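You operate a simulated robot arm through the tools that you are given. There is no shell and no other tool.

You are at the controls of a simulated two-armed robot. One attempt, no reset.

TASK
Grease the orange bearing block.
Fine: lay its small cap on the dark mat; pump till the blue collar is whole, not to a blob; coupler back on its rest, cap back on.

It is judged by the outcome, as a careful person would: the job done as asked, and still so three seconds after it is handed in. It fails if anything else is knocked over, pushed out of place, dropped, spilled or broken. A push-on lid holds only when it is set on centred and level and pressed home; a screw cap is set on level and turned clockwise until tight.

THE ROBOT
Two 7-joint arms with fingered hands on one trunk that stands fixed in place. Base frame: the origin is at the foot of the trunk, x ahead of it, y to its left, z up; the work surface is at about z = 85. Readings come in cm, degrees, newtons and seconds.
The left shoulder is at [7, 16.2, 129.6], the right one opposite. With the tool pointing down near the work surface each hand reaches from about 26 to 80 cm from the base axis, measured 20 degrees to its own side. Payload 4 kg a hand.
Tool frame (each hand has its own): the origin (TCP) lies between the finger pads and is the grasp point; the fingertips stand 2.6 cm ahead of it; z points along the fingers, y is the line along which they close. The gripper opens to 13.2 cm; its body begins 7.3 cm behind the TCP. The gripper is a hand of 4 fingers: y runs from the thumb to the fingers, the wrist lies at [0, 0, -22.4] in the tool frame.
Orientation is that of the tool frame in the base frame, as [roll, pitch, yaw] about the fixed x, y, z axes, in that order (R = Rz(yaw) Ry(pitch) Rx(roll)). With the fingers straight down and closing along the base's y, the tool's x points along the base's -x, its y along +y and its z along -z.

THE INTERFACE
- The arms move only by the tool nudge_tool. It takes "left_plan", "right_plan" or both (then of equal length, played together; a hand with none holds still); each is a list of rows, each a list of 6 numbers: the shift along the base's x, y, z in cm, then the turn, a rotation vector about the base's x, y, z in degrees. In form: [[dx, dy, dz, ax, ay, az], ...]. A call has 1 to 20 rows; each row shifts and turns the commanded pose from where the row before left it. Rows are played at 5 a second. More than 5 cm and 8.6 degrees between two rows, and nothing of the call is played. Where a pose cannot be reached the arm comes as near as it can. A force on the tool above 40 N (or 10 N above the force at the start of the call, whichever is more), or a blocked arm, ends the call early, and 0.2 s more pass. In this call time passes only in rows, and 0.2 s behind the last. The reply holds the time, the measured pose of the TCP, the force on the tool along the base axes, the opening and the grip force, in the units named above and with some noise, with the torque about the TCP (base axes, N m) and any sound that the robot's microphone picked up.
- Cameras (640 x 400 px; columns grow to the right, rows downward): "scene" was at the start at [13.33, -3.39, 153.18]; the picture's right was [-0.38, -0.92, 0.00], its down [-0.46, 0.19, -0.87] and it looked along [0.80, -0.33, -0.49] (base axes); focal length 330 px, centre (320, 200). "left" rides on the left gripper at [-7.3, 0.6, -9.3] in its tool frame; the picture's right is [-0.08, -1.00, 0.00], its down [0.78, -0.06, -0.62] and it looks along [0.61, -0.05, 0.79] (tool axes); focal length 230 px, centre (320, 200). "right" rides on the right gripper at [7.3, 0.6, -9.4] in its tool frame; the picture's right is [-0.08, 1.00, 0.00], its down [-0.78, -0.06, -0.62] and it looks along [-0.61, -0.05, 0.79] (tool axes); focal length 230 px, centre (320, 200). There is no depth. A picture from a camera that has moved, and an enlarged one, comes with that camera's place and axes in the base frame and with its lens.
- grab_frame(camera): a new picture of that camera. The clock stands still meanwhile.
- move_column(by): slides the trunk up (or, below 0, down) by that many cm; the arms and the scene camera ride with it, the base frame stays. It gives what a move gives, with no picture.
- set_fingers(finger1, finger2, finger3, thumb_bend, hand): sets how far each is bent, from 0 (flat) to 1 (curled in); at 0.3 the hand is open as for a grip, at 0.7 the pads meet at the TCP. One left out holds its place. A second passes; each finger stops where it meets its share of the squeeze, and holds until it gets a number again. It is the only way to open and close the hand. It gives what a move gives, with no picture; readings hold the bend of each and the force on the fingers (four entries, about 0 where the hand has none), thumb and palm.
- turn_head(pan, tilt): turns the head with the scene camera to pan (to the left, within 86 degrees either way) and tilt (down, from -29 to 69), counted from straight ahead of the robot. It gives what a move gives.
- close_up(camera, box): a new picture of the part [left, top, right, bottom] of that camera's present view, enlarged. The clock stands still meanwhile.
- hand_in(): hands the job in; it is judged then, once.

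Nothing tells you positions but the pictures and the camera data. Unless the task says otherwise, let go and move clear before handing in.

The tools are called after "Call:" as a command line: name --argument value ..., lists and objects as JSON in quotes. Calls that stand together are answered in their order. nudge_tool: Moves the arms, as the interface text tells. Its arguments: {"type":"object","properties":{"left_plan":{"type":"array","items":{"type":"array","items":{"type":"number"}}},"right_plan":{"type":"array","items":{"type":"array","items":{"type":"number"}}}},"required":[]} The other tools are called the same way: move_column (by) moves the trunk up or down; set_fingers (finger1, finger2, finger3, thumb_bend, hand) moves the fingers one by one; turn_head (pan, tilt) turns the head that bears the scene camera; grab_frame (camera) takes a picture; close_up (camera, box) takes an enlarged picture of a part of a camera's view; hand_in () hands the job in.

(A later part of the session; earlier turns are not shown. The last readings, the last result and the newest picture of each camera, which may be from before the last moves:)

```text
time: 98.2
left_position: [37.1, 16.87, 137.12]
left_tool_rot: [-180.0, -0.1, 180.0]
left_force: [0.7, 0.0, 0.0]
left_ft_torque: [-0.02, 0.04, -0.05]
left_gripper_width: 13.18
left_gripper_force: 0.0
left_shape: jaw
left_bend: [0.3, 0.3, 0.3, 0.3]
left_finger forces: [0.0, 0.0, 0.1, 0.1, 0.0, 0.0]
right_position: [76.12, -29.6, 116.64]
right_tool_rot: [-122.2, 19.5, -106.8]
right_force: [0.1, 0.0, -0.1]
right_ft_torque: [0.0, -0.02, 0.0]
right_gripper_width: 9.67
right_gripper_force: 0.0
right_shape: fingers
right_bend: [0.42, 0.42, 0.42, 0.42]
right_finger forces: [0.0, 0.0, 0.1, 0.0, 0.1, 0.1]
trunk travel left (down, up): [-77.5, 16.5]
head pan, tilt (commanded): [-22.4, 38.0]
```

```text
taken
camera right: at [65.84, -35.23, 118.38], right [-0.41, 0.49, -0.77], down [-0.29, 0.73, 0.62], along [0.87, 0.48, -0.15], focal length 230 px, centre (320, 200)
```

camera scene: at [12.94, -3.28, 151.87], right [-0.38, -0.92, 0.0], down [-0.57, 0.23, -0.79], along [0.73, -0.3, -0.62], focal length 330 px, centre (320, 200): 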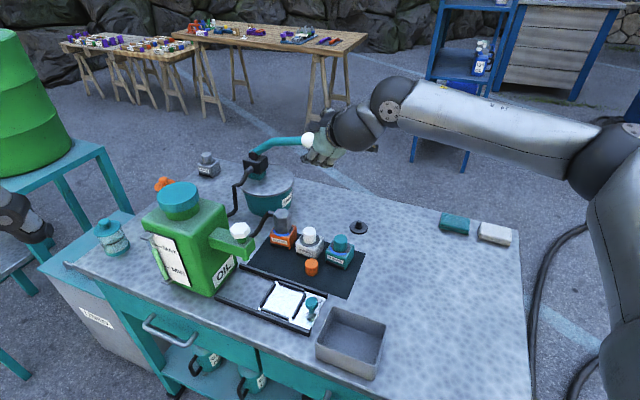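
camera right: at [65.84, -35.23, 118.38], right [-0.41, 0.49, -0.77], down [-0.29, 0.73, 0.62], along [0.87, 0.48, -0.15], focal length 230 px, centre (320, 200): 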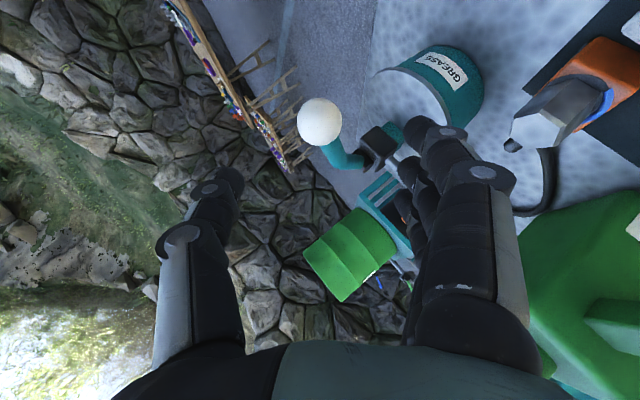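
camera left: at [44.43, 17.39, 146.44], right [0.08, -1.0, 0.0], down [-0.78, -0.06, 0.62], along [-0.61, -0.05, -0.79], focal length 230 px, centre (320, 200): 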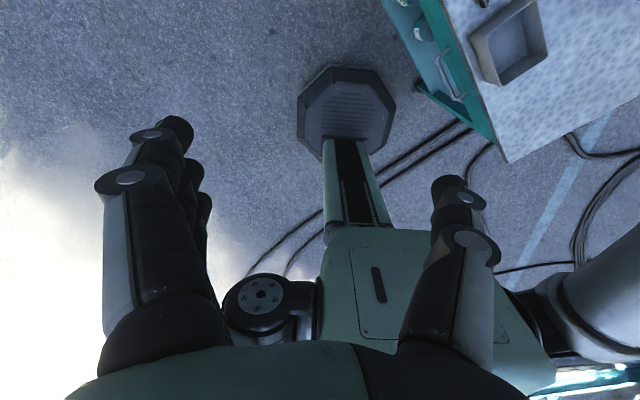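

The ball lies exactly on the hand's approach line. I'll advance 8 cm with the thumb above and fingers below, then check.

Call:
nudge_tool --right_plan '[[1.73, -0.15, -1, 0, 0, 0], [1.73, -0.15, -1, 0, 0, 0], [1.73, -0.15, -1, 0, 0, 0], [1.73, -0.15, -1, 0, 0, 0]]'

Call:
grab_frame --camera "right"

Call:
close_up --camera "scene" --box '[240, 100, 380, 220]'

```text
time: 99.2
left_position: [37.27, 16.91, 137.1]
left_tool_rot: [-179.9, 0.0, -179.9]
left_force: [0.8, -0.6, -0.4]
left_ft_torque: [0.0, 0.01, 0.01]
left_gripper_width: 13.18
left_gripper_force: 0.0
left_shape: jaw
left_bend: [0.3, 0.3, 0.3, 0.3]
left_finger forces: [0.0, 0.0, 0.1, 0.1, 0.0, 0.0]
right_position: [83.29, -30.25, 112.47]
right_tool_rot: [-122.4, 19.5, -106.9]
right_force: [0.4, -0.5, 0.3]
right_ft_torque: [0.0, -0.01, 0.04]
right_gripper_width: 9.65
right_gripper_force: 0.0
right_shape: fingers
right_bend: [0.42, 0.42, 0.42, 0.42]
right_finger forces: [0.0, 0.0, 0.1, 0.0, 0.0, 0.1]
trunk travel left (down, up): [-77.5, 16.5]
head pan, tilt (commanded): [-22.4, 38.0]
```

```text
taken
camera right: at [72.9, -35.86, 114.23], right [-0.41, 0.49, -0.77], down [-0.29, 0.73, 0.62], along [0.87, 0.48, -0.15], focal length 230 px, centre (320, 200)
```

right: 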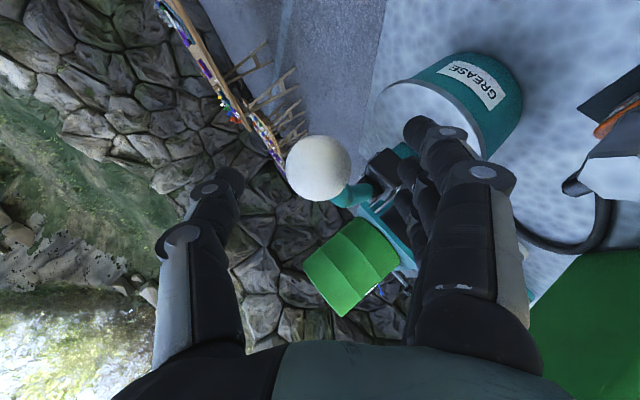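

```text
3.33 times, centred on (310, 160) of scene
camera zoom: at [13.05, -3.2, 151.86], right [-0.38, -0.92, 0.0], down [-0.57, 0.23, -0.79], along [0.73, -0.3, -0.62], focal length 1101 px, centre (353, 333)
```

zoom: 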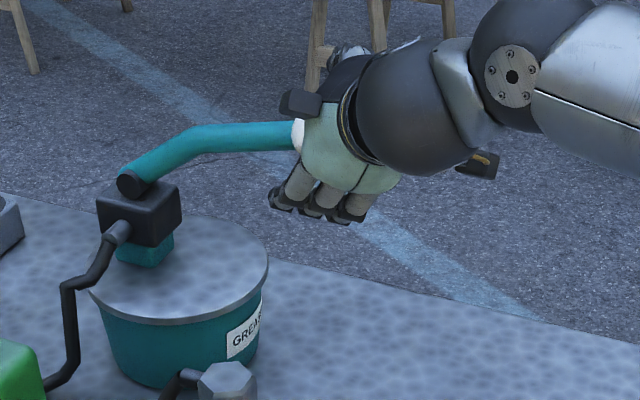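

The ball is centred between thumb and fingers. I'll advance the last 4 cm so it sits at the grasp point.

Call:
nudge_tool --right_plan '[[1.73, -0.15, -1, 0, 0, 0], [1.6, -0.1, -0.95, 0, 0, 0]]'

Call:
grab_frame --camera "right"

```text
time: 99.8
left_position: [37.16, 16.83, 137.05]
left_tool_rot: [-180.0, -0.1, -179.9]
left_force: [0.0, -0.5, -0.4]
left_ft_torque: [0.0, 0.0, 0.0]
left_gripper_width: 13.21
left_gripper_force: 0.1
left_shape: jaw
left_bend: [0.3, 0.3, 0.3, 0.3]
left_finger forces: [0.0, 0.0, 0.0, 0.0, 0.0, 0.0]
right_position: [86.5, -30.41, 110.48]
right_tool_rot: [-122.4, 19.4, -106.9]
right_force: [1.0, 0.6, 0.3]
right_ft_torque: [0.02, 0.01, -0.03]
right_gripper_width: 9.69
right_gripper_force: 0.0
right_shape: fingers
right_bend: [0.42, 0.42, 0.42, 0.42]
right_finger forces: [0.0, 0.0, 0.0, 0.0, 0.1, 0.0]
trunk travel left (down, up): [-77.5, 16.5]
head pan, tilt (commanded): [-22.4, 38.0]
```

```text
taken
camera right: at [76.2, -36.1, 112.3], right [-0.41, 0.49, -0.77], down [-0.29, 0.73, 0.62], along [0.87, 0.48, -0.15], focal length 230 px, centre (320, 200)
```

right: 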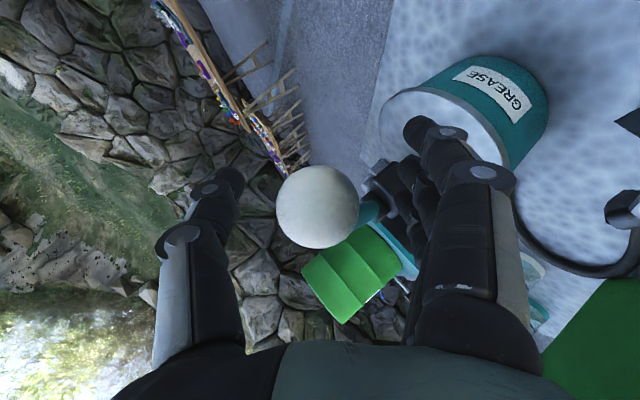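

The ball is at the grasp point. I'll close gently around it.

Call:
set_fingers --hand "right" --finger1 0.56 --finger2 0.56 --finger3 0.54 --thumb_bend 0.57

Call:
grab_frame --camera "right"

```text
time: 100.8
left_position: [37.07, 17.0, 137.06]
left_tool_rot: [-179.9, 0.0, -180.0]
left_force: [0.6, -0.4, -0.1]
left_ft_torque: [-0.02, 0.02, -0.02]
left_gripper_width: 13.17
left_gripper_force: 0.1
left_shape: jaw
left_bend: [0.3, 0.3, 0.3, 0.3]
left_finger forces: [0.1, 0.1, 0.0, 0.0, 0.1, 0.0]
right_position: [86.45, -30.46, 110.58]
right_tool_rot: [-122.4, 19.5, -106.8]
right_force: [-0.1, 0.4, 0.3]
right_ft_torque: [-0.01, 0.0, 0.01]
right_gripper_width: 5.22
right_gripper_force: 0.0
right_shape: fingers
right_bend: [0.56, 0.56, 0.54, 0.56]
right_finger forces: [0.1, 0.0, 0.0, 0.1, 0.0, 0.0]
trunk travel left (down, up): [-77.5, 16.5]
head pan, tilt (commanded): [-22.4, 38.0]
```

```text
taken
camera right: at [76.07, -36.09, 112.39], right [-0.41, 0.49, -0.77], down [-0.29, 0.73, 0.62], along [0.87, 0.48, -0.15], focal length 230 px, centre (320, 200)
```

right: 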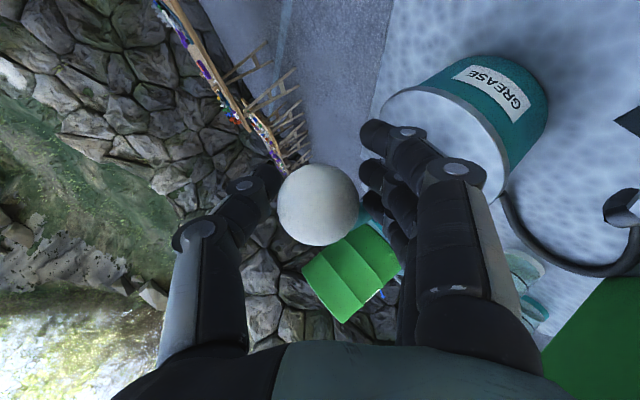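

Call:
set_fingers --hand "right" --finger1 0.66 --finger2 0.68 --finger3 0.62 --thumb_bend 0.62

Call:
grab_frame --camera "right"

Call:
close_up --camera "scene" --box '[240, 100, 380, 260]'

```text
time: 101.8
left_position: [37.2, 16.95, 137.02]
left_tool_rot: [-180.0, 0.0, 180.0]
left_force: [0.9, -0.1, -0.1]
left_ft_torque: [-0.01, -0.05, -0.03]
left_gripper_width: 13.19
left_gripper_force: 0.1
left_shape: jaw
left_bend: [0.3, 0.3, 0.3, 0.3]
left_finger forces: [0.1, 0.0, 0.0, 0.2, 0.0, 0.0]
right_position: [86.5, -30.46, 110.53]
right_tool_rot: [-122.4, 19.5, -106.8]
right_force: [0.8, 0.0, -1.8]
right_ft_torque: [-0.06, 0.02, 0.06]
right_gripper_width: 3.0
right_gripper_force: 2.9
right_shape: fingers
right_bend: [0.66, 0.66, 0.6, 0.61]
right_finger forces: [0.0, 2.0, 1.5, 0.1, 2.0, 0.0]
trunk travel left (down, up): [-77.5, 16.5]
head pan, tilt (commanded): [-22.4, 38.0]
```

```text
taken
camera right: at [76.1, -36.09, 112.35], right [-0.41, 0.49, -0.77], down [-0.29, 0.73, 0.62], along [0.87, 0.48, -0.15], focal length 230 px, centre (320, 200)
```

right: 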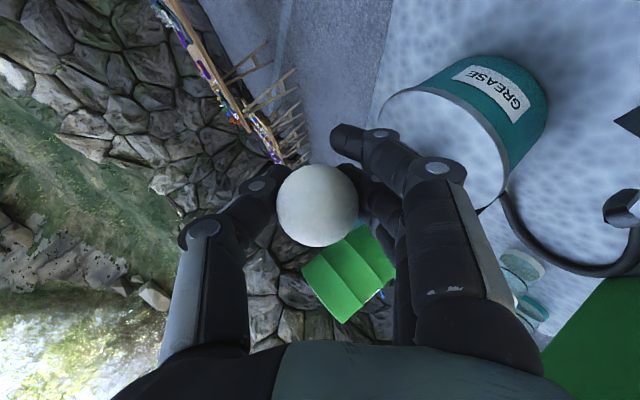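

```text
2.50 times, centred on (310, 180) of scene
camera zoom: at [12.98, -3.22, 151.86], right [-0.38, -0.92, 0.0], down [-0.57, 0.23, -0.79], along [0.73, -0.3, -0.62], focal length 826 px, centre (345, 250)
```

zoom: 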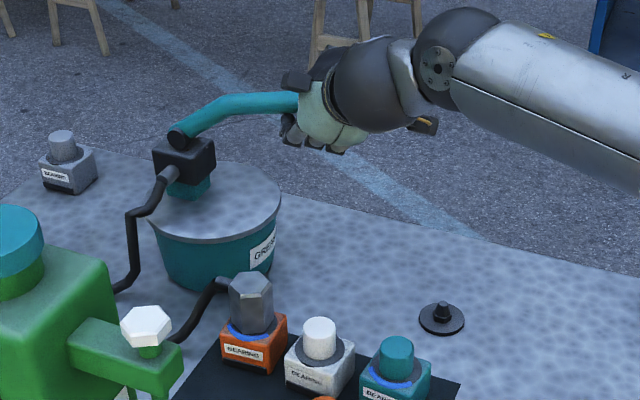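

The ball is held lightly from above and below. I'll firm the grip, then push down a first 15° of the lever's arc and look at the collar.

Call:
set_fingers --hand "right" --finger1 0.7 --finger2 0.74 --finger3 0.68 --thumb_bend 0.65

Call:
nudge_tool --right_plan '[[-0.3, -0.3, -0.8, 0, 0, 0], [-0.25, -0.25, -0.85, 0, 0, 0], [-0.2, -0.2, -0.85, 0, 0, 0]]'

Call:
close_up --camera "scene" --box '[240, 100, 380, 260]'

Call:
close_up --camera "scene" --box '[260, 200, 310, 250]'

```text
time: 102.8
left_position: [37.17, 16.91, 137.08]
left_tool_rot: [-179.9, -0.1, -179.9]
left_force: [0.4, 0.3, -0.6]
left_ft_torque: [0.04, 0.0, 0.02]
left_gripper_width: 13.18
left_gripper_force: 0.0
left_shape: jaw
left_bend: [0.3, 0.3, 0.3, 0.3]
left_finger forces: [0.0, 0.0, 0.1, 0.0, 0.1, 0.0]
right_position: [86.44, -30.49, 110.39]
right_tool_rot: [-122.5, 19.5, -106.8]
right_force: [1.6, 1.4, -5.0]
right_ft_torque: [-0.14, 0.08, 0.07]
right_gripper_width: 2.45
right_gripper_force: 10.4
right_shape: fingers
right_bend: [0.7, 0.7, 0.62, 0.63]
right_finger forces: [0.0, 7.5, 5.8, 0.0, 6.9, 0.0]
trunk travel left (down, up): [-77.5, 16.5]
head pan, tilt (commanded): [-22.4, 38.0]
```

```text
time: 103.6
left_position: [37.2, 17.03, 137.02]
left_tool_rot: [-179.9, -0.1, -179.9]
left_force: [0.1, 0.8, -0.5]
left_ft_torque: [0.01, 0.01, 0.01]
left_gripper_width: 13.18
left_gripper_force: 0.1
left_shape: jaw
left_bend: [0.3, 0.3, 0.3, 0.3]
left_finger forces: [0.0, 0.0, 0.0, 0.1, 0.1, 0.1]
right_position: [85.84, -31.04, 108.02]
right_tool_rot: [-122.3, 19.5, -106.8]
right_force: [6.5, 2.7, 1.1]
right_ft_torque: [0.02, -0.07, 0.03]
right_gripper_width: 2.47
right_gripper_force: 9.0
right_shape: fingers
right_bend: [0.7, 0.7, 0.64, 0.63]
right_finger forces: [0.1, 8.0, 2.4, 0.1, 8.6, 0.0]
trunk travel left (down, up): [-77.5, 16.5]
head pan, tilt (commanded): [-22.4, 38.0]
```

```text
2.50 times, centred on (310, 180) of scene
camera zoom: at [13.09, -3.15, 151.86], right [-0.38, -0.92, 0.0], down [-0.57, 0.23, -0.79], along [0.73, -0.3, -0.62], focal length 826 px, centre (345, 250)
```

zoom: 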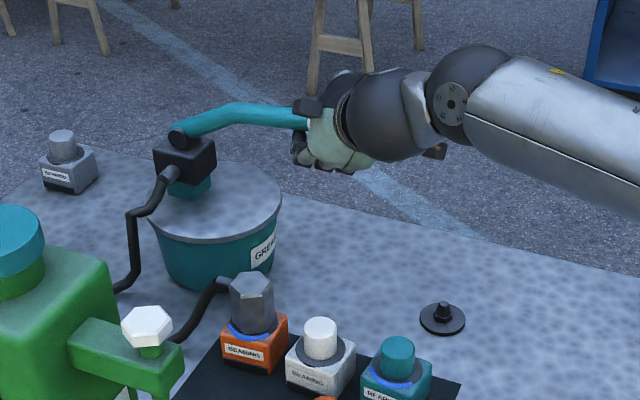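

```text
8.00 times, centred on (285, 225) of scene
camera zoom: at [13.09, -3.15, 151.86], right [-0.38, -0.92, 0.0], down [-0.57, 0.23, -0.79], along [0.73, -0.3, -0.62], focal length 2642 px, centre (600, 0)
```

zoom: 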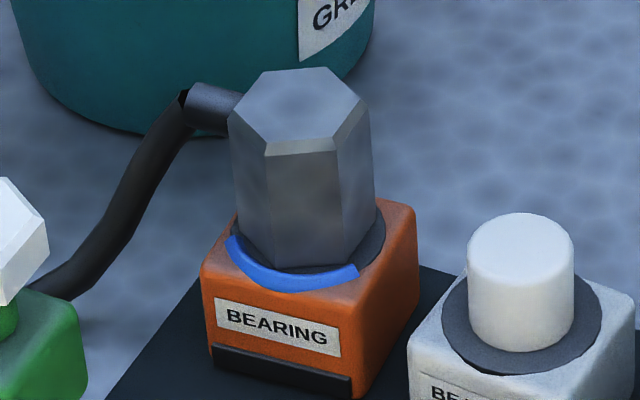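

The lever follows the hand smoothly. The collar hasn't visibly changed yet; I'll continue the stroke down with less outward motion.

Call:
nudge_tool --right_plan '[[-0.1, -0.1, -0.85, 0, 0, 0], [-0.1, -0.1, -0.85, 0, 0, 0], [-0.08, -0.08, -0.85, 0, 0, 0], [-0.05, -0.05, -0.85, 0, 0, 0]]'

Call:
close_up --camera "scene" --box '[240, 100, 380, 260]'

Call:
close_up --camera "scene" --box '[260, 200, 310, 250]'

```text
time: 104.6
left_position: [37.18, 16.7, 137.1]
left_tool_rot: [180.0, 0.0, -180.0]
left_force: [-0.3, -0.6, 1.0]
left_ft_torque: [-0.02, 0.0, 0.04]
left_gripper_width: 13.19
left_gripper_force: 0.1
left_shape: jaw
left_bend: [0.3, 0.3, 0.3, 0.3]
left_finger forces: [0.1, 0.0, 0.0, 0.1, 0.0, 0.1]
right_position: [85.31, -31.67, 104.77]
right_tool_rot: [-122.4, 19.6, -106.9]
right_force: [3.8, -2.8, 5.2]
right_ft_torque: [0.1, -0.11, -0.11]
right_gripper_width: 2.52
right_gripper_force: 7.9
right_shape: fingers
right_bend: [0.7, 0.71, 0.67, 0.63]
right_finger forces: [0.1, 6.5, 0.4, 0.1, 9.5, 0.0]
trunk travel left (down, up): [-77.5, 16.5]
head pan, tilt (commanded): [-22.4, 38.0]
```

```text
2.50 times, centred on (310, 180) of scene
camera zoom: at [12.95, -3.3, 151.87], right [-0.38, -0.92, 0.0], down [-0.57, 0.24, -0.79], along [0.73, -0.3, -0.62], focal length 826 px, centre (345, 250)
```

zoom: 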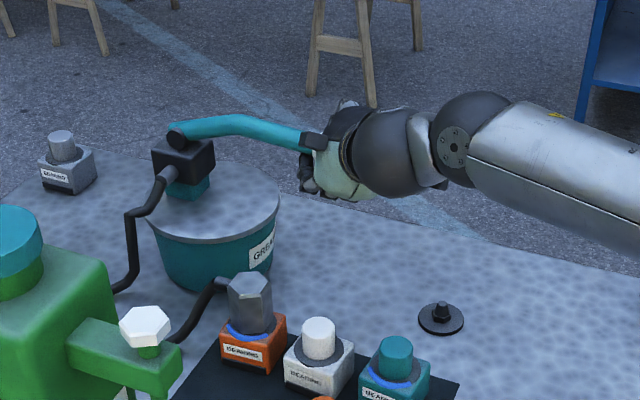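

```text
8.00 times, centred on (285, 225) of scene
camera zoom: at [12.95, -3.3, 151.87], right [-0.38, -0.92, 0.0], down [-0.57, 0.24, -0.79], along [0.73, -0.3, -0.62], focal length 2642 px, centre (600, 0)
```

zoom: 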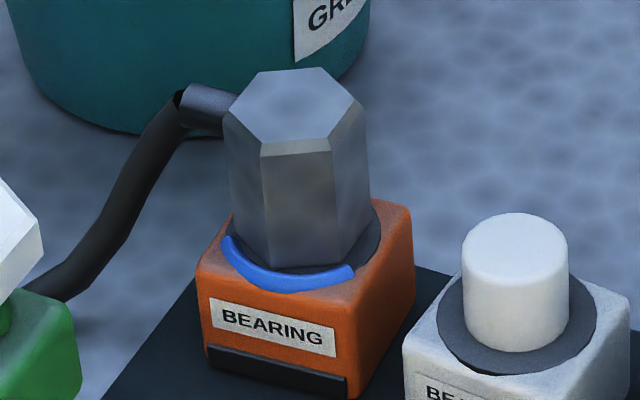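

The lever is now 6 cm down with little force and no change in the collar yet. I'll continue to the bottom of the stroke.

Call:
nudge_tool --right_plan '[[0, 0, -0.85, 0, 0, 0], [0, 0, -0.85, 0, 0, 0], [0, 0, -0.85, 0, 0, 0]]'

Call:
close_up --camera "scene" --box '[240, 100, 380, 260]'

Call:
close_up --camera "scene" --box '[260, 200, 310, 250]'

```text
time: 105.4
left_position: [37.26, 16.64, 137.07]
left_tool_rot: [-180.0, 0.0, -180.0]
left_force: [0.1, 0.5, -0.1]
left_ft_torque: [-0.03, 0.02, 0.0]
left_gripper_width: 13.18
left_gripper_force: 0.1
left_shape: jaw
left_bend: [0.3, 0.3, 0.3, 0.3]
left_finger forces: [0.0, 0.1, 0.0, 0.0, 0.1, 0.0]
right_position: [85.34, -31.68, 102.11]
right_tool_rot: [-122.2, 19.6, -106.9]
right_force: [4.2, -5.7, 5.8]
right_ft_torque: [0.12, -0.14, -0.1]
right_gripper_width: 2.64
right_gripper_force: 8.3
right_shape: fingers
right_bend: [0.7, 0.71, 0.68, 0.63]
right_finger forces: [0.0, 5.7, 0.0, 0.0, 11.3, 0.1]
trunk travel left (down, up): [-77.5, 16.5]
head pan, tilt (commanded): [-22.4, 38.0]
```

```text
2.50 times, centred on (310, 180) of scene
camera zoom: at [12.93, -3.32, 151.87], right [-0.38, -0.92, 0.0], down [-0.57, 0.24, -0.79], along [0.73, -0.3, -0.62], focal length 826 px, centre (345, 250)
```

zoom: 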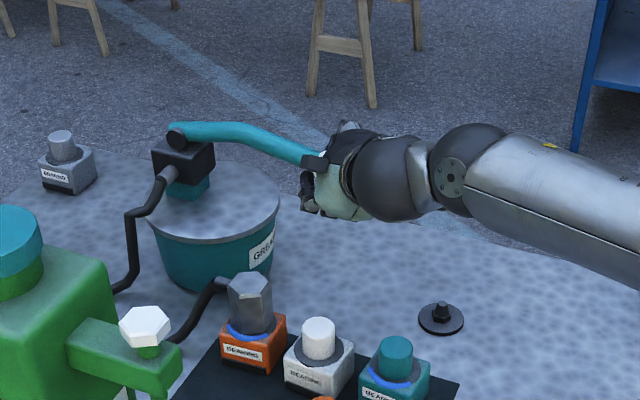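

```text
8.00 times, centred on (285, 225) of scene
camera zoom: at [12.93, -3.32, 151.87], right [-0.38, -0.92, 0.0], down [-0.57, 0.24, -0.79], along [0.73, -0.3, -0.62], focal length 2642 px, centre (600, 0)
```

zoom: 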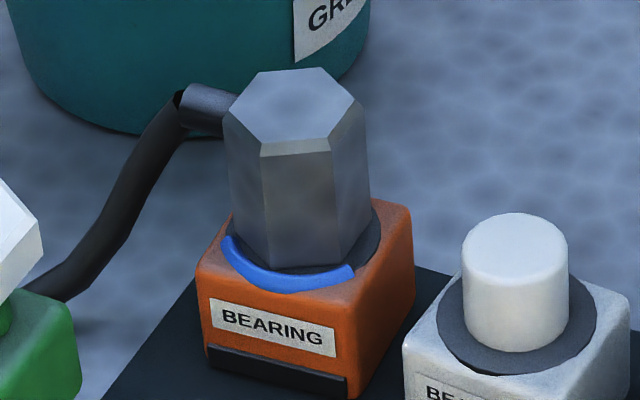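

Still no change at mid-stroke; I'll continue down toward the lever's lower stop, watching force.

Call:
nudge_tool --right_plan '[[0.05, 0.05, -0.85, 0, 0, 0], [0.1, 0.1, -0.85, 0, 0, 0], [0.15, 0.15, -0.85, 0, 0, 0]]'

Call:
close_up --camera "scene" --box '[240, 100, 380, 260]'

Call:
close_up --camera "scene" --box '[260, 200, 310, 250]'

```text
time: 106.2
left_position: [37.16, 16.72, 137.04]
left_tool_rot: [180.0, 0.0, -180.0]
left_force: [0.1, 0.2, 0.3]
left_ft_torque: [-0.02, -0.02, 0.0]
left_gripper_width: 13.17
left_gripper_force: 0.1
left_shape: jaw
left_bend: [0.3, 0.3, 0.3, 0.3]
left_finger forces: [0.0, 0.0, 0.0, 0.1, 0.1, 0.0]
right_position: [85.58, -31.43, 99.4]
right_tool_rot: [-122.4, 19.6, -106.9]
right_force: [4.7, -7.8, 5.6]
right_ft_torque: [0.17, -0.06, -0.06]
right_gripper_width: 2.73
right_gripper_force: 8.3
right_shape: fingers
right_bend: [0.7, 0.72, 0.68, 0.63]
right_finger forces: [0.1, 4.4, 0.0, 0.0, 11.8, 0.0]
trunk travel left (down, up): [-77.5, 16.5]
head pan, tilt (commanded): [-22.4, 38.0]
```

```text
2.50 times, centred on (310, 180) of scene
camera zoom: at [12.93, -3.37, 151.87], right [-0.38, -0.92, 0.0], down [-0.57, 0.24, -0.79], along [0.73, -0.3, -0.62], focal length 826 px, centre (345, 250)
```

zoom: 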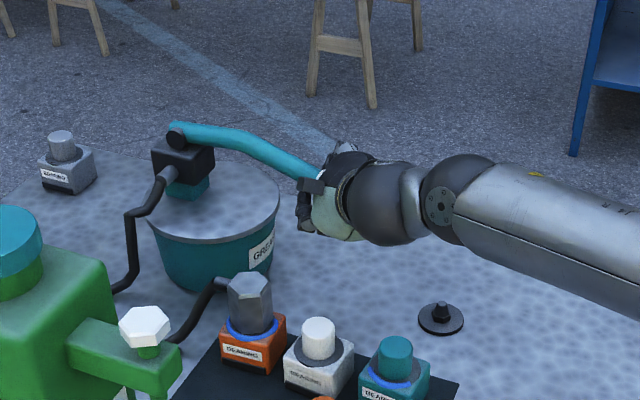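

```text
8.00 times, centred on (285, 225) of scene
camera zoom: at [12.93, -3.37, 151.87], right [-0.38, -0.92, 0.0], down [-0.57, 0.24, -0.79], along [0.73, -0.3, -0.62], focal length 2642 px, centre (600, 0)
```

zoom: 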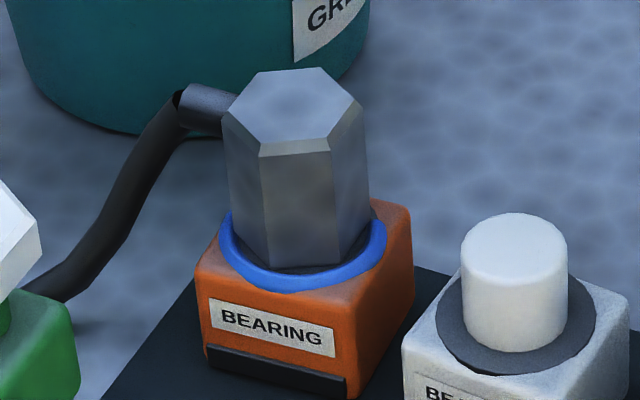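

The collar suddenly grew a lot; it now runs well around both sides. I'll stop and look closely before doing anything else.

Call:
close_up --camera "scene" --box '[268, 208, 304, 244]'

Call:
grab_frame --camera "right"

Call:
grab_frame --camera "left"

```text
11.11 times, centred on (286, 226) of scene
camera zoom: at [12.93, -3.37, 151.87], right [-0.38, -0.92, 0.0], down [-0.57, 0.24, -0.79], along [0.73, -0.3, -0.62], focal length 3670 px, centre (698, -89)
```

zoom: 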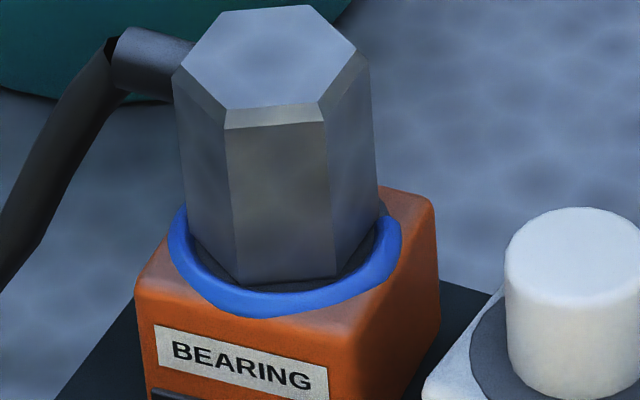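

```text
taken
camera right: at [75.2, -37.02, 101.29], right [-0.41, 0.49, -0.77], down [-0.29, 0.73, 0.62], along [0.87, 0.48, -0.15], focal length 230 px, centre (320, 200)
```

right: 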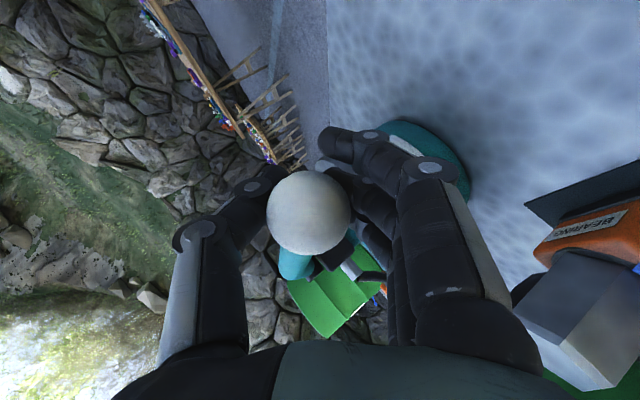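

```text
taken
camera left: at [44.43, 17.21, 146.46], right [0.08, -1.0, 0.0], down [-0.78, -0.06, 0.62], along [-0.61, -0.05, -0.79], focal length 230 px, centre (320, 200)
```

left: 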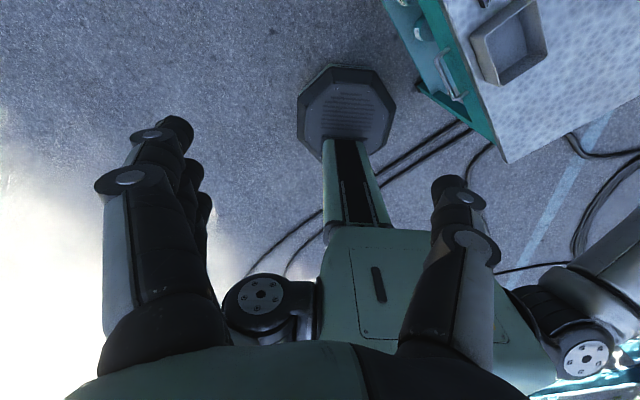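

The collar has grown symmetrically about the label side to roughly two-thirds of a ring, as one delivered stroke. I'll return the lever to the top along the same arc, then check for any change.

Call:
nudge_tool --right_plan '[[-0.15, -0.15, 0.85, 0, 0, 0], [-0.1, -0.1, 0.85, 0, 0, 0], [-0.05, -0.05, 0.85, 0, 0, 0], [0, 0, 0.85, 0, 0, 0], [0, 0, 0.85, 0, 0, 0], [0.05, 0.05, 0.85, 0, 0, 0], [0.05, 0.05, 0.85, 0, 0, 0], [0.1, 0.1, 0.85, 0, 0, 0], [0.15, 0.15, 0.85, 0, 0, 0], [0.2, 0.2, 0.85, 0, 0, 0], [0.3, 0.3, 0.85, 0, 0, 0], [0.3, 0.3, 0.85, 0, 0, 0], [0.3, 0.3, 0.7, 0, 0, 0]]'

Call:
close_up --camera "scene" --box '[240, 100, 380, 260]'

Call:
close_up --camera "scene" --box '[268, 208, 304, 244]'

Call:
grab_frame --camera "right"

```text
time: 109.0
left_position: [37.22, 16.54, 137.05]
left_tool_rot: [179.9, -0.1, -180.0]
left_force: [0.4, 0.7, 0.1]
left_ft_torque: [0.0, -0.02, 0.0]
left_gripper_width: 13.2
left_gripper_force: 0.0
left_shape: jaw
left_bend: [0.3, 0.3, 0.3, 0.3]
left_finger forces: [0.0, 0.0, 0.0, 0.0, 0.0, 0.1]
right_position: [86.63, -30.5, 110.11]
right_tool_rot: [-122.7, 19.4, -107.1]
right_force: [-0.3, -6.8, -7.9]
right_ft_torque: [-0.19, 0.31, 0.1]
right_gripper_width: 2.49
right_gripper_force: 9.3
right_shape: fingers
right_bend: [0.7, 0.72, 0.64, 0.63]
right_finger forces: [0.0, 4.7, 7.1, 0.0, 7.0, 0.0]
trunk travel left (down, up): [-77.5, 16.5]
head pan, tilt (commanded): [-22.4, 38.0]
```

```text
2.50 times, centred on (310, 180) of scene
camera zoom: at [13.06, -3.53, 151.83], right [-0.38, -0.92, 0.0], down [-0.57, 0.24, -0.79], along [0.73, -0.3, -0.62], focal length 826 px, centre (345, 250)
```

zoom: 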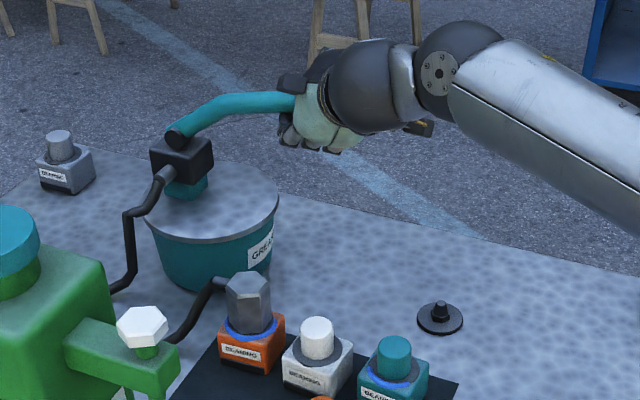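

```text
11.11 times, centred on (286, 226) of scene
camera zoom: at [13.06, -3.53, 151.83], right [-0.38, -0.92, 0.0], down [-0.57, 0.24, -0.79], along [0.73, -0.3, -0.62], focal length 3670 px, centre (698, -89)
```

zoom: 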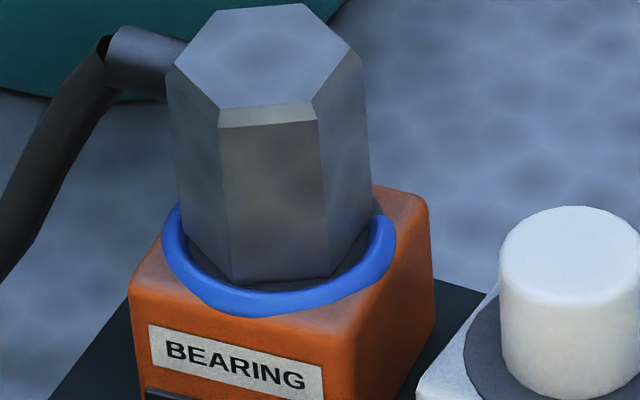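

```text
taken
camera right: at [76.41, -36.11, 111.9], right [-0.41, 0.49, -0.77], down [-0.28, 0.73, 0.62], along [0.87, 0.47, -0.16], focal length 230 px, centre (320, 200)
```

right: 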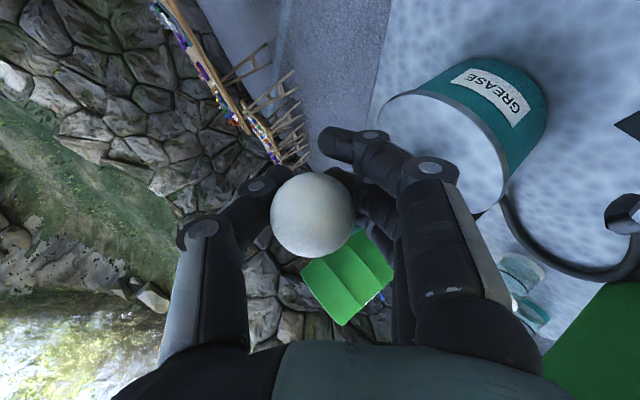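

The lever is back at the top and the collar held its size. I'll zoom on the collar's right end to confirm it really ends there.

Call:
close_up --camera "scene" --box '[282, 222, 296, 236]'

Call:
close_up --camera "scene" --box '[272, 222, 286, 236]'

```text
16.00 times, centred on (289, 229) of scene
camera zoom: at [13.06, -3.53, 151.83], right [-0.38, -0.92, 0.0], down [-0.57, 0.24, -0.79], along [0.73, -0.3, -0.62], focal length 5284 px, centre (816, -264)
```

zoom: 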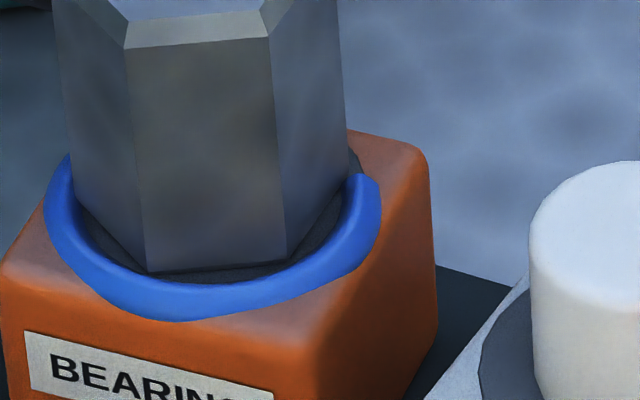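

```text
16.00 times, centred on (279, 229) of scene
camera zoom: at [13.06, -3.53, 151.83], right [-0.38, -0.92, 0.0], down [-0.57, 0.24, -0.79], along [0.73, -0.3, -0.62], focal length 5284 px, centre (976, -264)
```

zoom: 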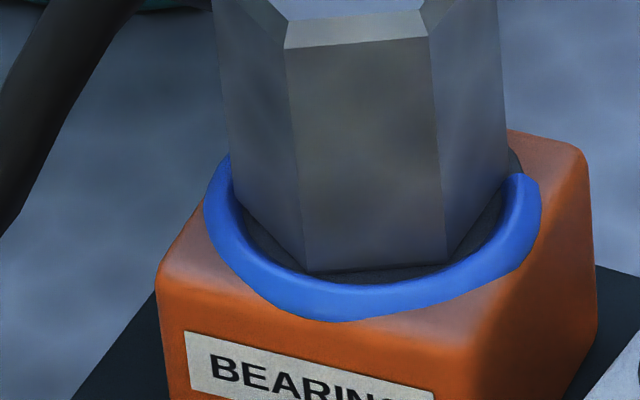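

Confirmed: the collar ends bluntly on the right, so it is about two-thirds. I'll do a second stroke, slowly near the point where the first delivered.

Call:
nudge_tool --right_plan '[[-0.25, -0.25, -0.85, 0, 0, 0], [-0.2, -0.2, -0.85, 0, 0, 0], [-0.2, -0.2, -0.85, 0, 0, 0], [-0.15, -0.15, -0.85, 0, 0, 0], [-0.1, -0.1, -0.85, 0, 0, 0], [-0.1, -0.1, -0.85, 0, 0, 0], [-0.05, -0.05, -0.85, 0, 0, 0], [0, 0, -0.85, 0, 0, 0], [0, 0, -0.85, 0, 0, 0]]'

Call:
close_up --camera "scene" --box '[240, 100, 380, 260]'

Call:
close_up --camera "scene" --box '[270, 212, 300, 242]'

```text
time: 111.0
left_position: [37.26, 16.64, 137.11]
left_tool_rot: [-180.0, -0.1, 180.0]
left_force: [-0.1, 0.2, -0.1]
left_ft_torque: [0.02, 0.02, -0.02]
left_gripper_width: 13.19
left_gripper_force: 0.0
left_shape: jaw
left_bend: [0.3, 0.3, 0.3, 0.3]
left_finger forces: [0.0, 0.0, 0.1, 0.0, 0.1, 0.0]
right_position: [85.79, -31.21, 102.71]
right_tool_rot: [-122.4, 19.6, -106.8]
right_force: [7.4, -7.1, 4.1]
right_ft_torque: [0.13, -0.03, -0.06]
right_gripper_width: 2.69
right_gripper_force: 7.2
right_shape: fingers
right_bend: [0.7, 0.72, 0.68, 0.63]
right_finger forces: [0.0, 3.8, 0.0, 0.0, 10.0, 0.0]
trunk travel left (down, up): [-77.5, 16.5]
head pan, tilt (commanded): [-22.4, 38.0]
```

```text
2.50 times, centred on (310, 180) of scene
camera zoom: at [13.02, -3.35, 151.86], right [-0.38, -0.92, 0.0], down [-0.57, 0.24, -0.79], along [0.73, -0.3, -0.62], focal length 826 px, centre (345, 250)
```

zoom: 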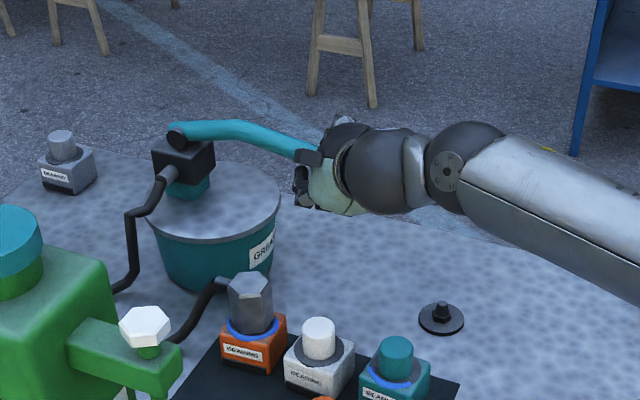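

```text
13.33 times, centred on (285, 227) of scene
camera zoom: at [13.02, -3.35, 151.86], right [-0.38, -0.92, 0.0], down [-0.57, 0.24, -0.79], along [0.73, -0.3, -0.62], focal length 4404 px, centre (787, -160)
```

zoom: 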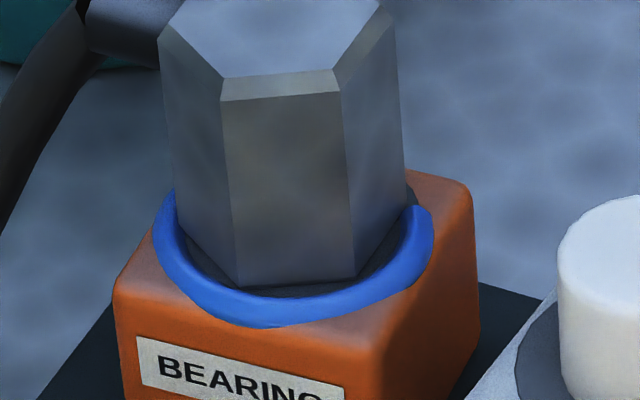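

No change yet at z = 102.7, as before. Continuing in smaller steps.

Call:
nudge_tool --right_plan '[[0, 0, -0.7, 0, 0, 0], [0.05, 0.05, -0.7, 0, 0, 0]]'

Call:
close_up --camera "scene" --box '[270, 212, 300, 242]'

```text
time: 111.6
left_position: [37.16, 16.77, 137.08]
left_tool_rot: [180.0, 0.0, 179.9]
left_force: [-0.2, 0.6, -0.3]
left_ft_torque: [0.01, -0.01, 0.03]
left_gripper_width: 13.19
left_gripper_force: 0.1
left_shape: jaw
left_bend: [0.3, 0.3, 0.3, 0.3]
left_finger forces: [0.0, 0.0, 0.0, 0.0, 0.1, 0.0]
right_position: [85.8, -31.21, 101.34]
right_tool_rot: [-122.4, 19.5, -106.8]
right_force: [7.0, -7.0, 5.4]
right_ft_torque: [0.15, -0.06, -0.08]
right_gripper_width: 2.67
right_gripper_force: 6.7
right_shape: fingers
right_bend: [0.7, 0.72, 0.68, 0.63]
right_finger forces: [0.0, 3.6, 0.0, 0.1, 9.9, 0.0]
trunk travel left (down, up): [-77.5, 16.5]
head pan, tilt (commanded): [-22.4, 38.0]
```

```text
13.33 times, centred on (285, 227) of scene
camera zoom: at [12.98, -3.32, 151.86], right [-0.38, -0.92, 0.0], down [-0.57, 0.23, -0.79], along [0.73, -0.3, -0.62], focal length 4404 px, centre (787, -160)
```

zoom: 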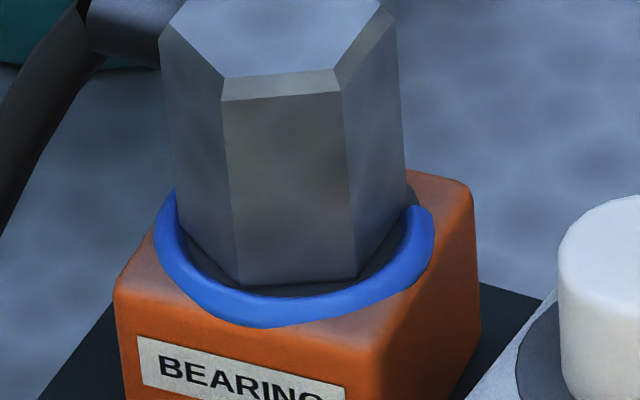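

Call:
nudge_tool --right_plan '[[0.05, 0.05, -0.6, 0, 0, 0]]'

Call:
close_up --camera "scene" --box '[270, 212, 300, 242]'

```text
time: 112.0
left_position: [37.15, 16.78, 137.17]
left_tool_rot: [179.9, 0.1, -179.9]
left_force: [-0.3, 0.4, -0.5]
left_ft_torque: [0.0, 0.0, -0.02]
left_gripper_width: 13.16
left_gripper_force: 0.2
left_shape: jaw
left_bend: [0.3, 0.3, 0.3, 0.3]
left_finger forces: [0.0, 0.0, 0.0, 0.1, 0.0, 0.0]
right_position: [85.84, -31.09, 100.77]
right_tool_rot: [-122.4, 19.6, -106.7]
right_force: [6.7, -6.4, 5.1]
right_ft_torque: [0.12, 0.01, -0.02]
right_gripper_width: 2.67
right_gripper_force: 6.4
right_shape: fingers
right_bend: [0.7, 0.73, 0.68, 0.63]
right_finger forces: [0.0, 3.2, 0.1, 0.0, 9.4, 0.0]
trunk travel left (down, up): [-77.5, 16.5]
head pan, tilt (commanded): [-22.4, 38.0]
```

```text
13.33 times, centred on (285, 227) of scene
camera zoom: at [12.98, -3.33, 151.86], right [-0.38, -0.92, 0.0], down [-0.57, 0.24, -0.79], along [0.73, -0.3, -0.62], focal length 4404 px, centre (787, -160)
```

zoom: 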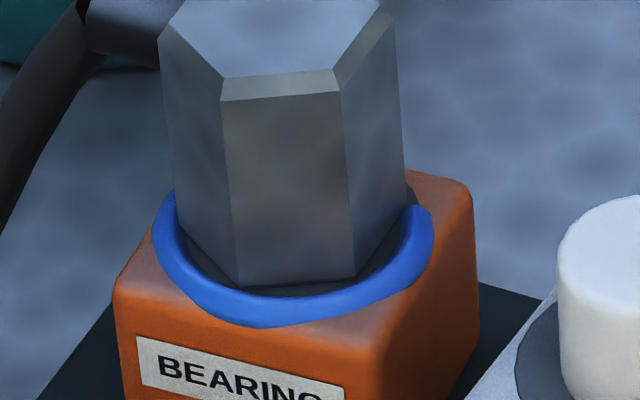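

Still unchanged; one more small step down toward the point of delivery.

Call:
nudge_tool --right_plan '[[0.05, 0.05, -0.6, 0, 0, 0]]'

Call:
close_up --camera "scene" --box '[270, 212, 300, 242]'

```text
time: 112.4
left_position: [37.07, 16.72, 137.07]
left_tool_rot: [-180.0, 0.0, 179.8]
left_force: [-0.6, 0.2, 0.1]
left_ft_torque: [0.01, 0.0, -0.02]
left_gripper_width: 13.2
left_gripper_force: 0.0
left_shape: jaw
left_bend: [0.3, 0.3, 0.3, 0.3]
left_finger forces: [0.0, 0.1, 0.0, 0.0, 0.0, 0.0]
right_position: [85.92, -31.04, 100.31]
right_tool_rot: [-122.4, 19.5, -106.8]
right_force: [6.0, -5.7, 6.3]
right_ft_torque: [0.08, 0.0, -0.04]
right_gripper_width: 2.7
right_gripper_force: 6.4
right_shape: fingers
right_bend: [0.7, 0.73, 0.68, 0.63]
right_finger forces: [0.0, 2.9, 0.0, 0.0, 8.8, 0.0]
trunk travel left (down, up): [-77.5, 16.5]
head pan, tilt (commanded): [-22.4, 38.0]
```

```text
13.33 times, centred on (285, 227) of scene
camera zoom: at [12.97, -3.31, 151.86], right [-0.38, -0.92, 0.0], down [-0.57, 0.23, -0.79], along [0.73, -0.3, -0.62], focal length 4404 px, centre (787, -160)
```

zoom: 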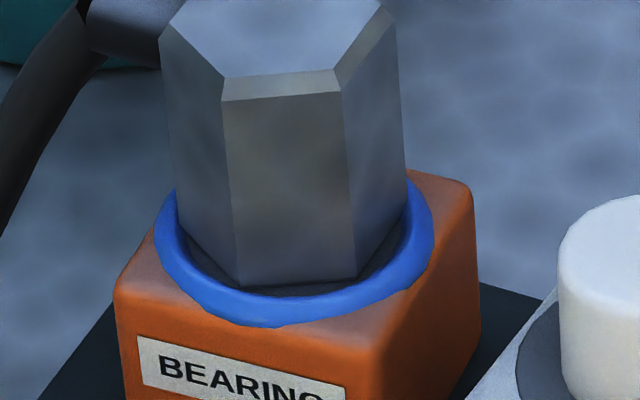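

The collar now runs on past the coupler on both sides, apparently whole. I'll raise the lever back to the top and check again.

Call:
nudge_tool --right_plan '[[-0.1, -0.1, 0.85, 0, 0, 0], [-0.05, -0.05, 0.85, 0, 0, 0], [0, 0, 0.85, 0, 0, 0], [0, 0, 0.85, 0, 0, 0], [0.05, 0.05, 0.85, 0, 0, 0], [0.05, 0.05, 0.85, 0, 0, 0], [0.1, 0.1, 0.85, 0, 0, 0], [0.1, 0.1, 0.85, 0, 0, 0], [0.1, 0.1, 0.85, 0, 0, 0], [0.15, 0.15, 0.85, 0, 0, 0], [0.2, 0.2, 0.85, 0, 0, 0], [0.2, 0.2, 0.5, 0, 0, 0]]'

Call:
close_up --camera "scene" --box '[240, 100, 380, 260]'

Call:
close_up --camera "scene" --box '[270, 212, 300, 242]'

Call:
grab_frame --camera "right"

```text
time: 115.0
left_position: [37.32, 16.79, 137.02]
left_tool_rot: [179.9, -0.1, 180.0]
left_force: [-0.9, -0.5, 0.4]
left_ft_torque: [0.0, -0.02, -0.01]
left_gripper_width: 13.19
left_gripper_force: 0.1
left_shape: jaw
left_bend: [0.3, 0.3, 0.3, 0.3]
left_finger forces: [0.0, 0.0, 0.0, 0.1, 0.0, 0.0]
right_position: [86.86, -30.24, 109.81]
right_tool_rot: [-122.6, 19.4, -107.0]
right_force: [8.3, 0.2, -2.3]
right_ft_torque: [-0.27, 0.3, 0.16]
right_gripper_width: 2.6
right_gripper_force: 9.4
right_shape: fingers
right_bend: [0.7, 0.73, 0.64, 0.62]
right_finger forces: [0.0, 3.4, 5.6, 0.0, 10.2, 0.0]
trunk travel left (down, up): [-77.5, 16.5]
head pan, tilt (commanded): [-22.4, 38.0]
```

```text
2.50 times, centred on (310, 180) of scene
camera zoom: at [13.21, -3.27, 151.84], right [-0.38, -0.92, 0.0], down [-0.57, 0.23, -0.79], along [0.73, -0.3, -0.62], focal length 826 px, centre (345, 250)
```

zoom: 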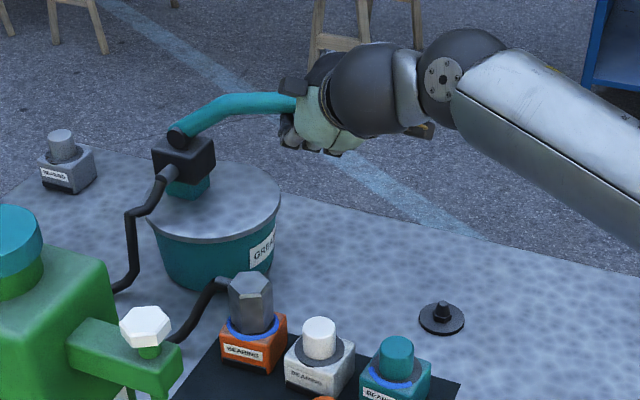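

```text
13.33 times, centred on (285, 227) of scene
camera zoom: at [13.21, -3.27, 151.84], right [-0.38, -0.92, 0.0], down [-0.57, 0.23, -0.79], along [0.73, -0.3, -0.62], focal length 4404 px, centre (787, -160)
```

zoom: 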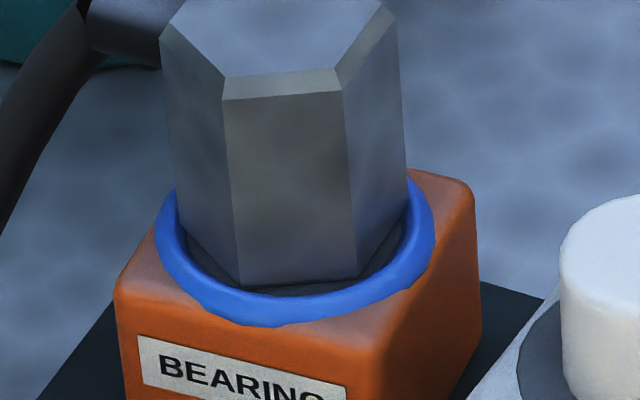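

```text
taken
camera right: at [76.46, -35.92, 111.66], right [-0.41, 0.49, -0.77], down [-0.29, 0.73, 0.62], along [0.87, 0.48, -0.16], focal length 230 px, centre (320, 200)
```

right: 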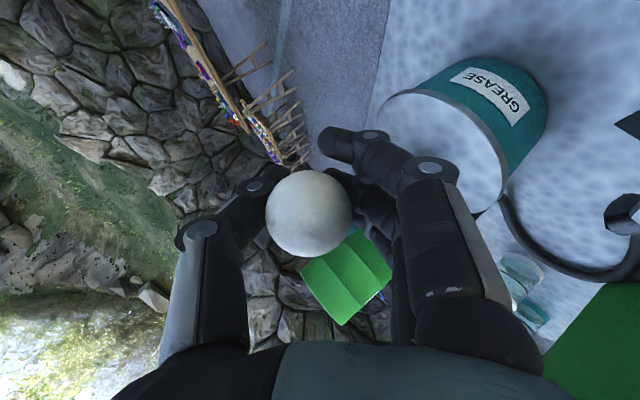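

The lever is back up and the collar is unchanged. I'll let go of the ball and back the hand straight out.

Call:
set_fingers --hand "right" --finger1 0.42 --finger2 0.42 --finger3 0.42 --thumb_bend 0.42

Call:
nudge_tool --right_plan '[[-1.7, 0.1, 1.1, 0, 0, 0], [-1.73, 0.15, 1, 0, 0, 0], [-1.73, 0.15, 1, 0, 0, 0], [-1.73, 0.15, 1, 0, 0, 0], [-1.73, 0.15, 1, 0, 0, 0], [-1.73, 0.15, 1, 0, 0, 0]]'

Call:
grab_frame --camera "right"

Call:
close_up --camera "scene" --box '[240, 100, 380, 260]'

```text
time: 116.0
left_position: [37.04, 16.85, 137.14]
left_tool_rot: [-179.9, 0.0, -179.9]
left_force: [0.3, 0.2, 0.0]
left_ft_torque: [0.0, 0.0, -0.01]
left_gripper_width: 13.2
left_gripper_force: 0.1
left_shape: jaw
left_bend: [0.3, 0.3, 0.3, 0.3]
left_finger forces: [0.2, 0.1, 0.1, 0.0, 0.0, 0.0]
right_position: [86.64, -30.16, 110.13]
right_tool_rot: [-122.5, 19.6, -106.8]
right_force: [0.8, -0.3, 0.0]
right_ft_torque: [0.02, 0.02, -0.05]
right_gripper_width: 9.65
right_gripper_force: 0.1
right_shape: fingers
right_bend: [0.42, 0.42, 0.42, 0.42]
right_finger forces: [0.1, 0.1, 0.0, 0.1, 0.1, 0.0]
trunk travel left (down, up): [-77.5, 16.5]
head pan, tilt (commanded): [-22.4, 38.0]
```

```text
time: 117.4
left_position: [36.92, 16.84, 137.06]
left_tool_rot: [-180.0, 0.0, -180.0]
left_force: [0.5, -0.4, 0.5]
left_ft_torque: [-0.04, -0.02, 0.02]
left_gripper_width: 13.18
left_gripper_force: 0.0
left_shape: jaw
left_bend: [0.3, 0.3, 0.3, 0.3]
left_finger forces: [0.0, 0.1, 0.0, 0.0, 0.0, 0.0]
right_position: [76.05, -29.32, 116.15]
right_tool_rot: [-122.4, 19.4, -106.9]
right_force: [-0.3, 0.2, 0.1]
right_ft_torque: [-0.06, -0.01, 0.02]
right_gripper_width: 9.68
right_gripper_force: 0.0
right_shape: fingers
right_bend: [0.42, 0.42, 0.42, 0.42]
right_finger forces: [0.0, 0.0, 0.1, 0.1, 0.0, 0.0]
trunk travel left (down, up): [-77.5, 16.5]
head pan, tilt (commanded): [-22.4, 38.0]
```

```text
taken
camera right: at [65.8, -34.97, 117.98], right [-0.41, 0.49, -0.77], down [-0.29, 0.73, 0.62], along [0.87, 0.48, -0.15], focal length 230 px, centre (320, 200)
```

right: 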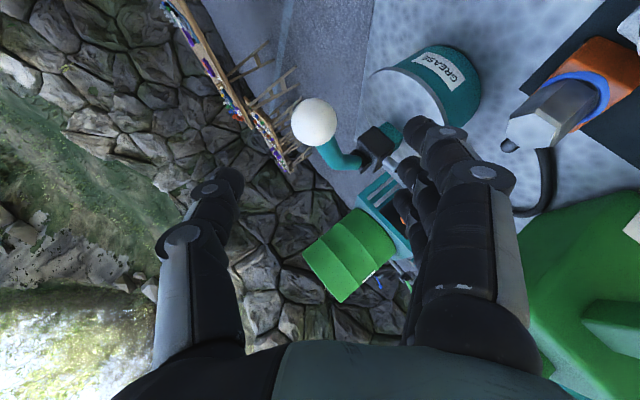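

```text
2.50 times, centred on (310, 180) of scene
camera zoom: at [12.87, -3.22, 151.87], right [-0.38, -0.92, 0.0], down [-0.57, 0.23, -0.79], along [0.73, -0.3, -0.62], focal length 826 px, centre (345, 250)
```

zoom: 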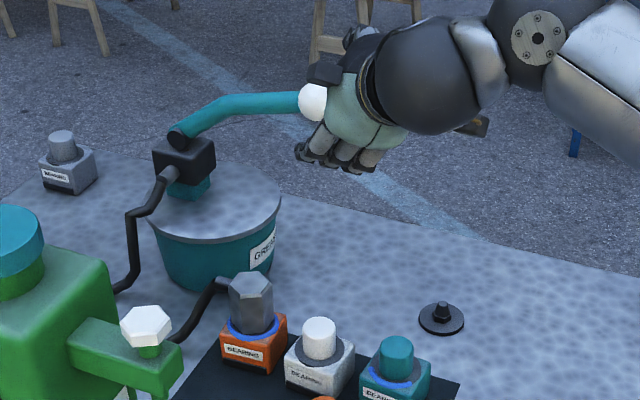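

The lever stays up by itself, and the hand is clear. I'll use the wrist camera's side view to check the far side of the collar.

Call:
close_up --camera "right" --box '[500, 40, 640, 180]'

```text
2.86 times, centred on (570, 110) of right
camera zoom: at [65.8, -34.97, 117.98], right [-0.41, 0.49, -0.77], down [-0.29, 0.73, 0.62], along [0.87, 0.48, -0.15], focal length 657 px, centre (-394, 457)
```

zoom: 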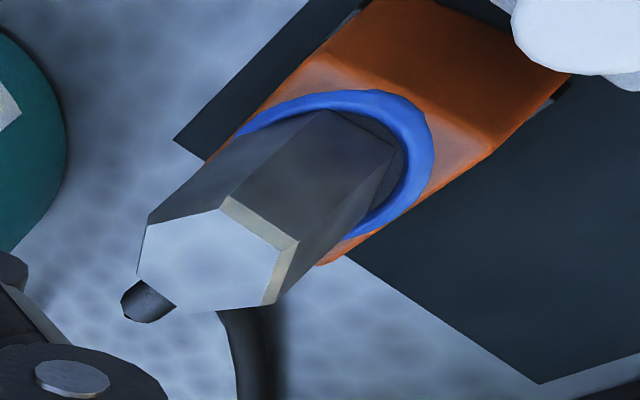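

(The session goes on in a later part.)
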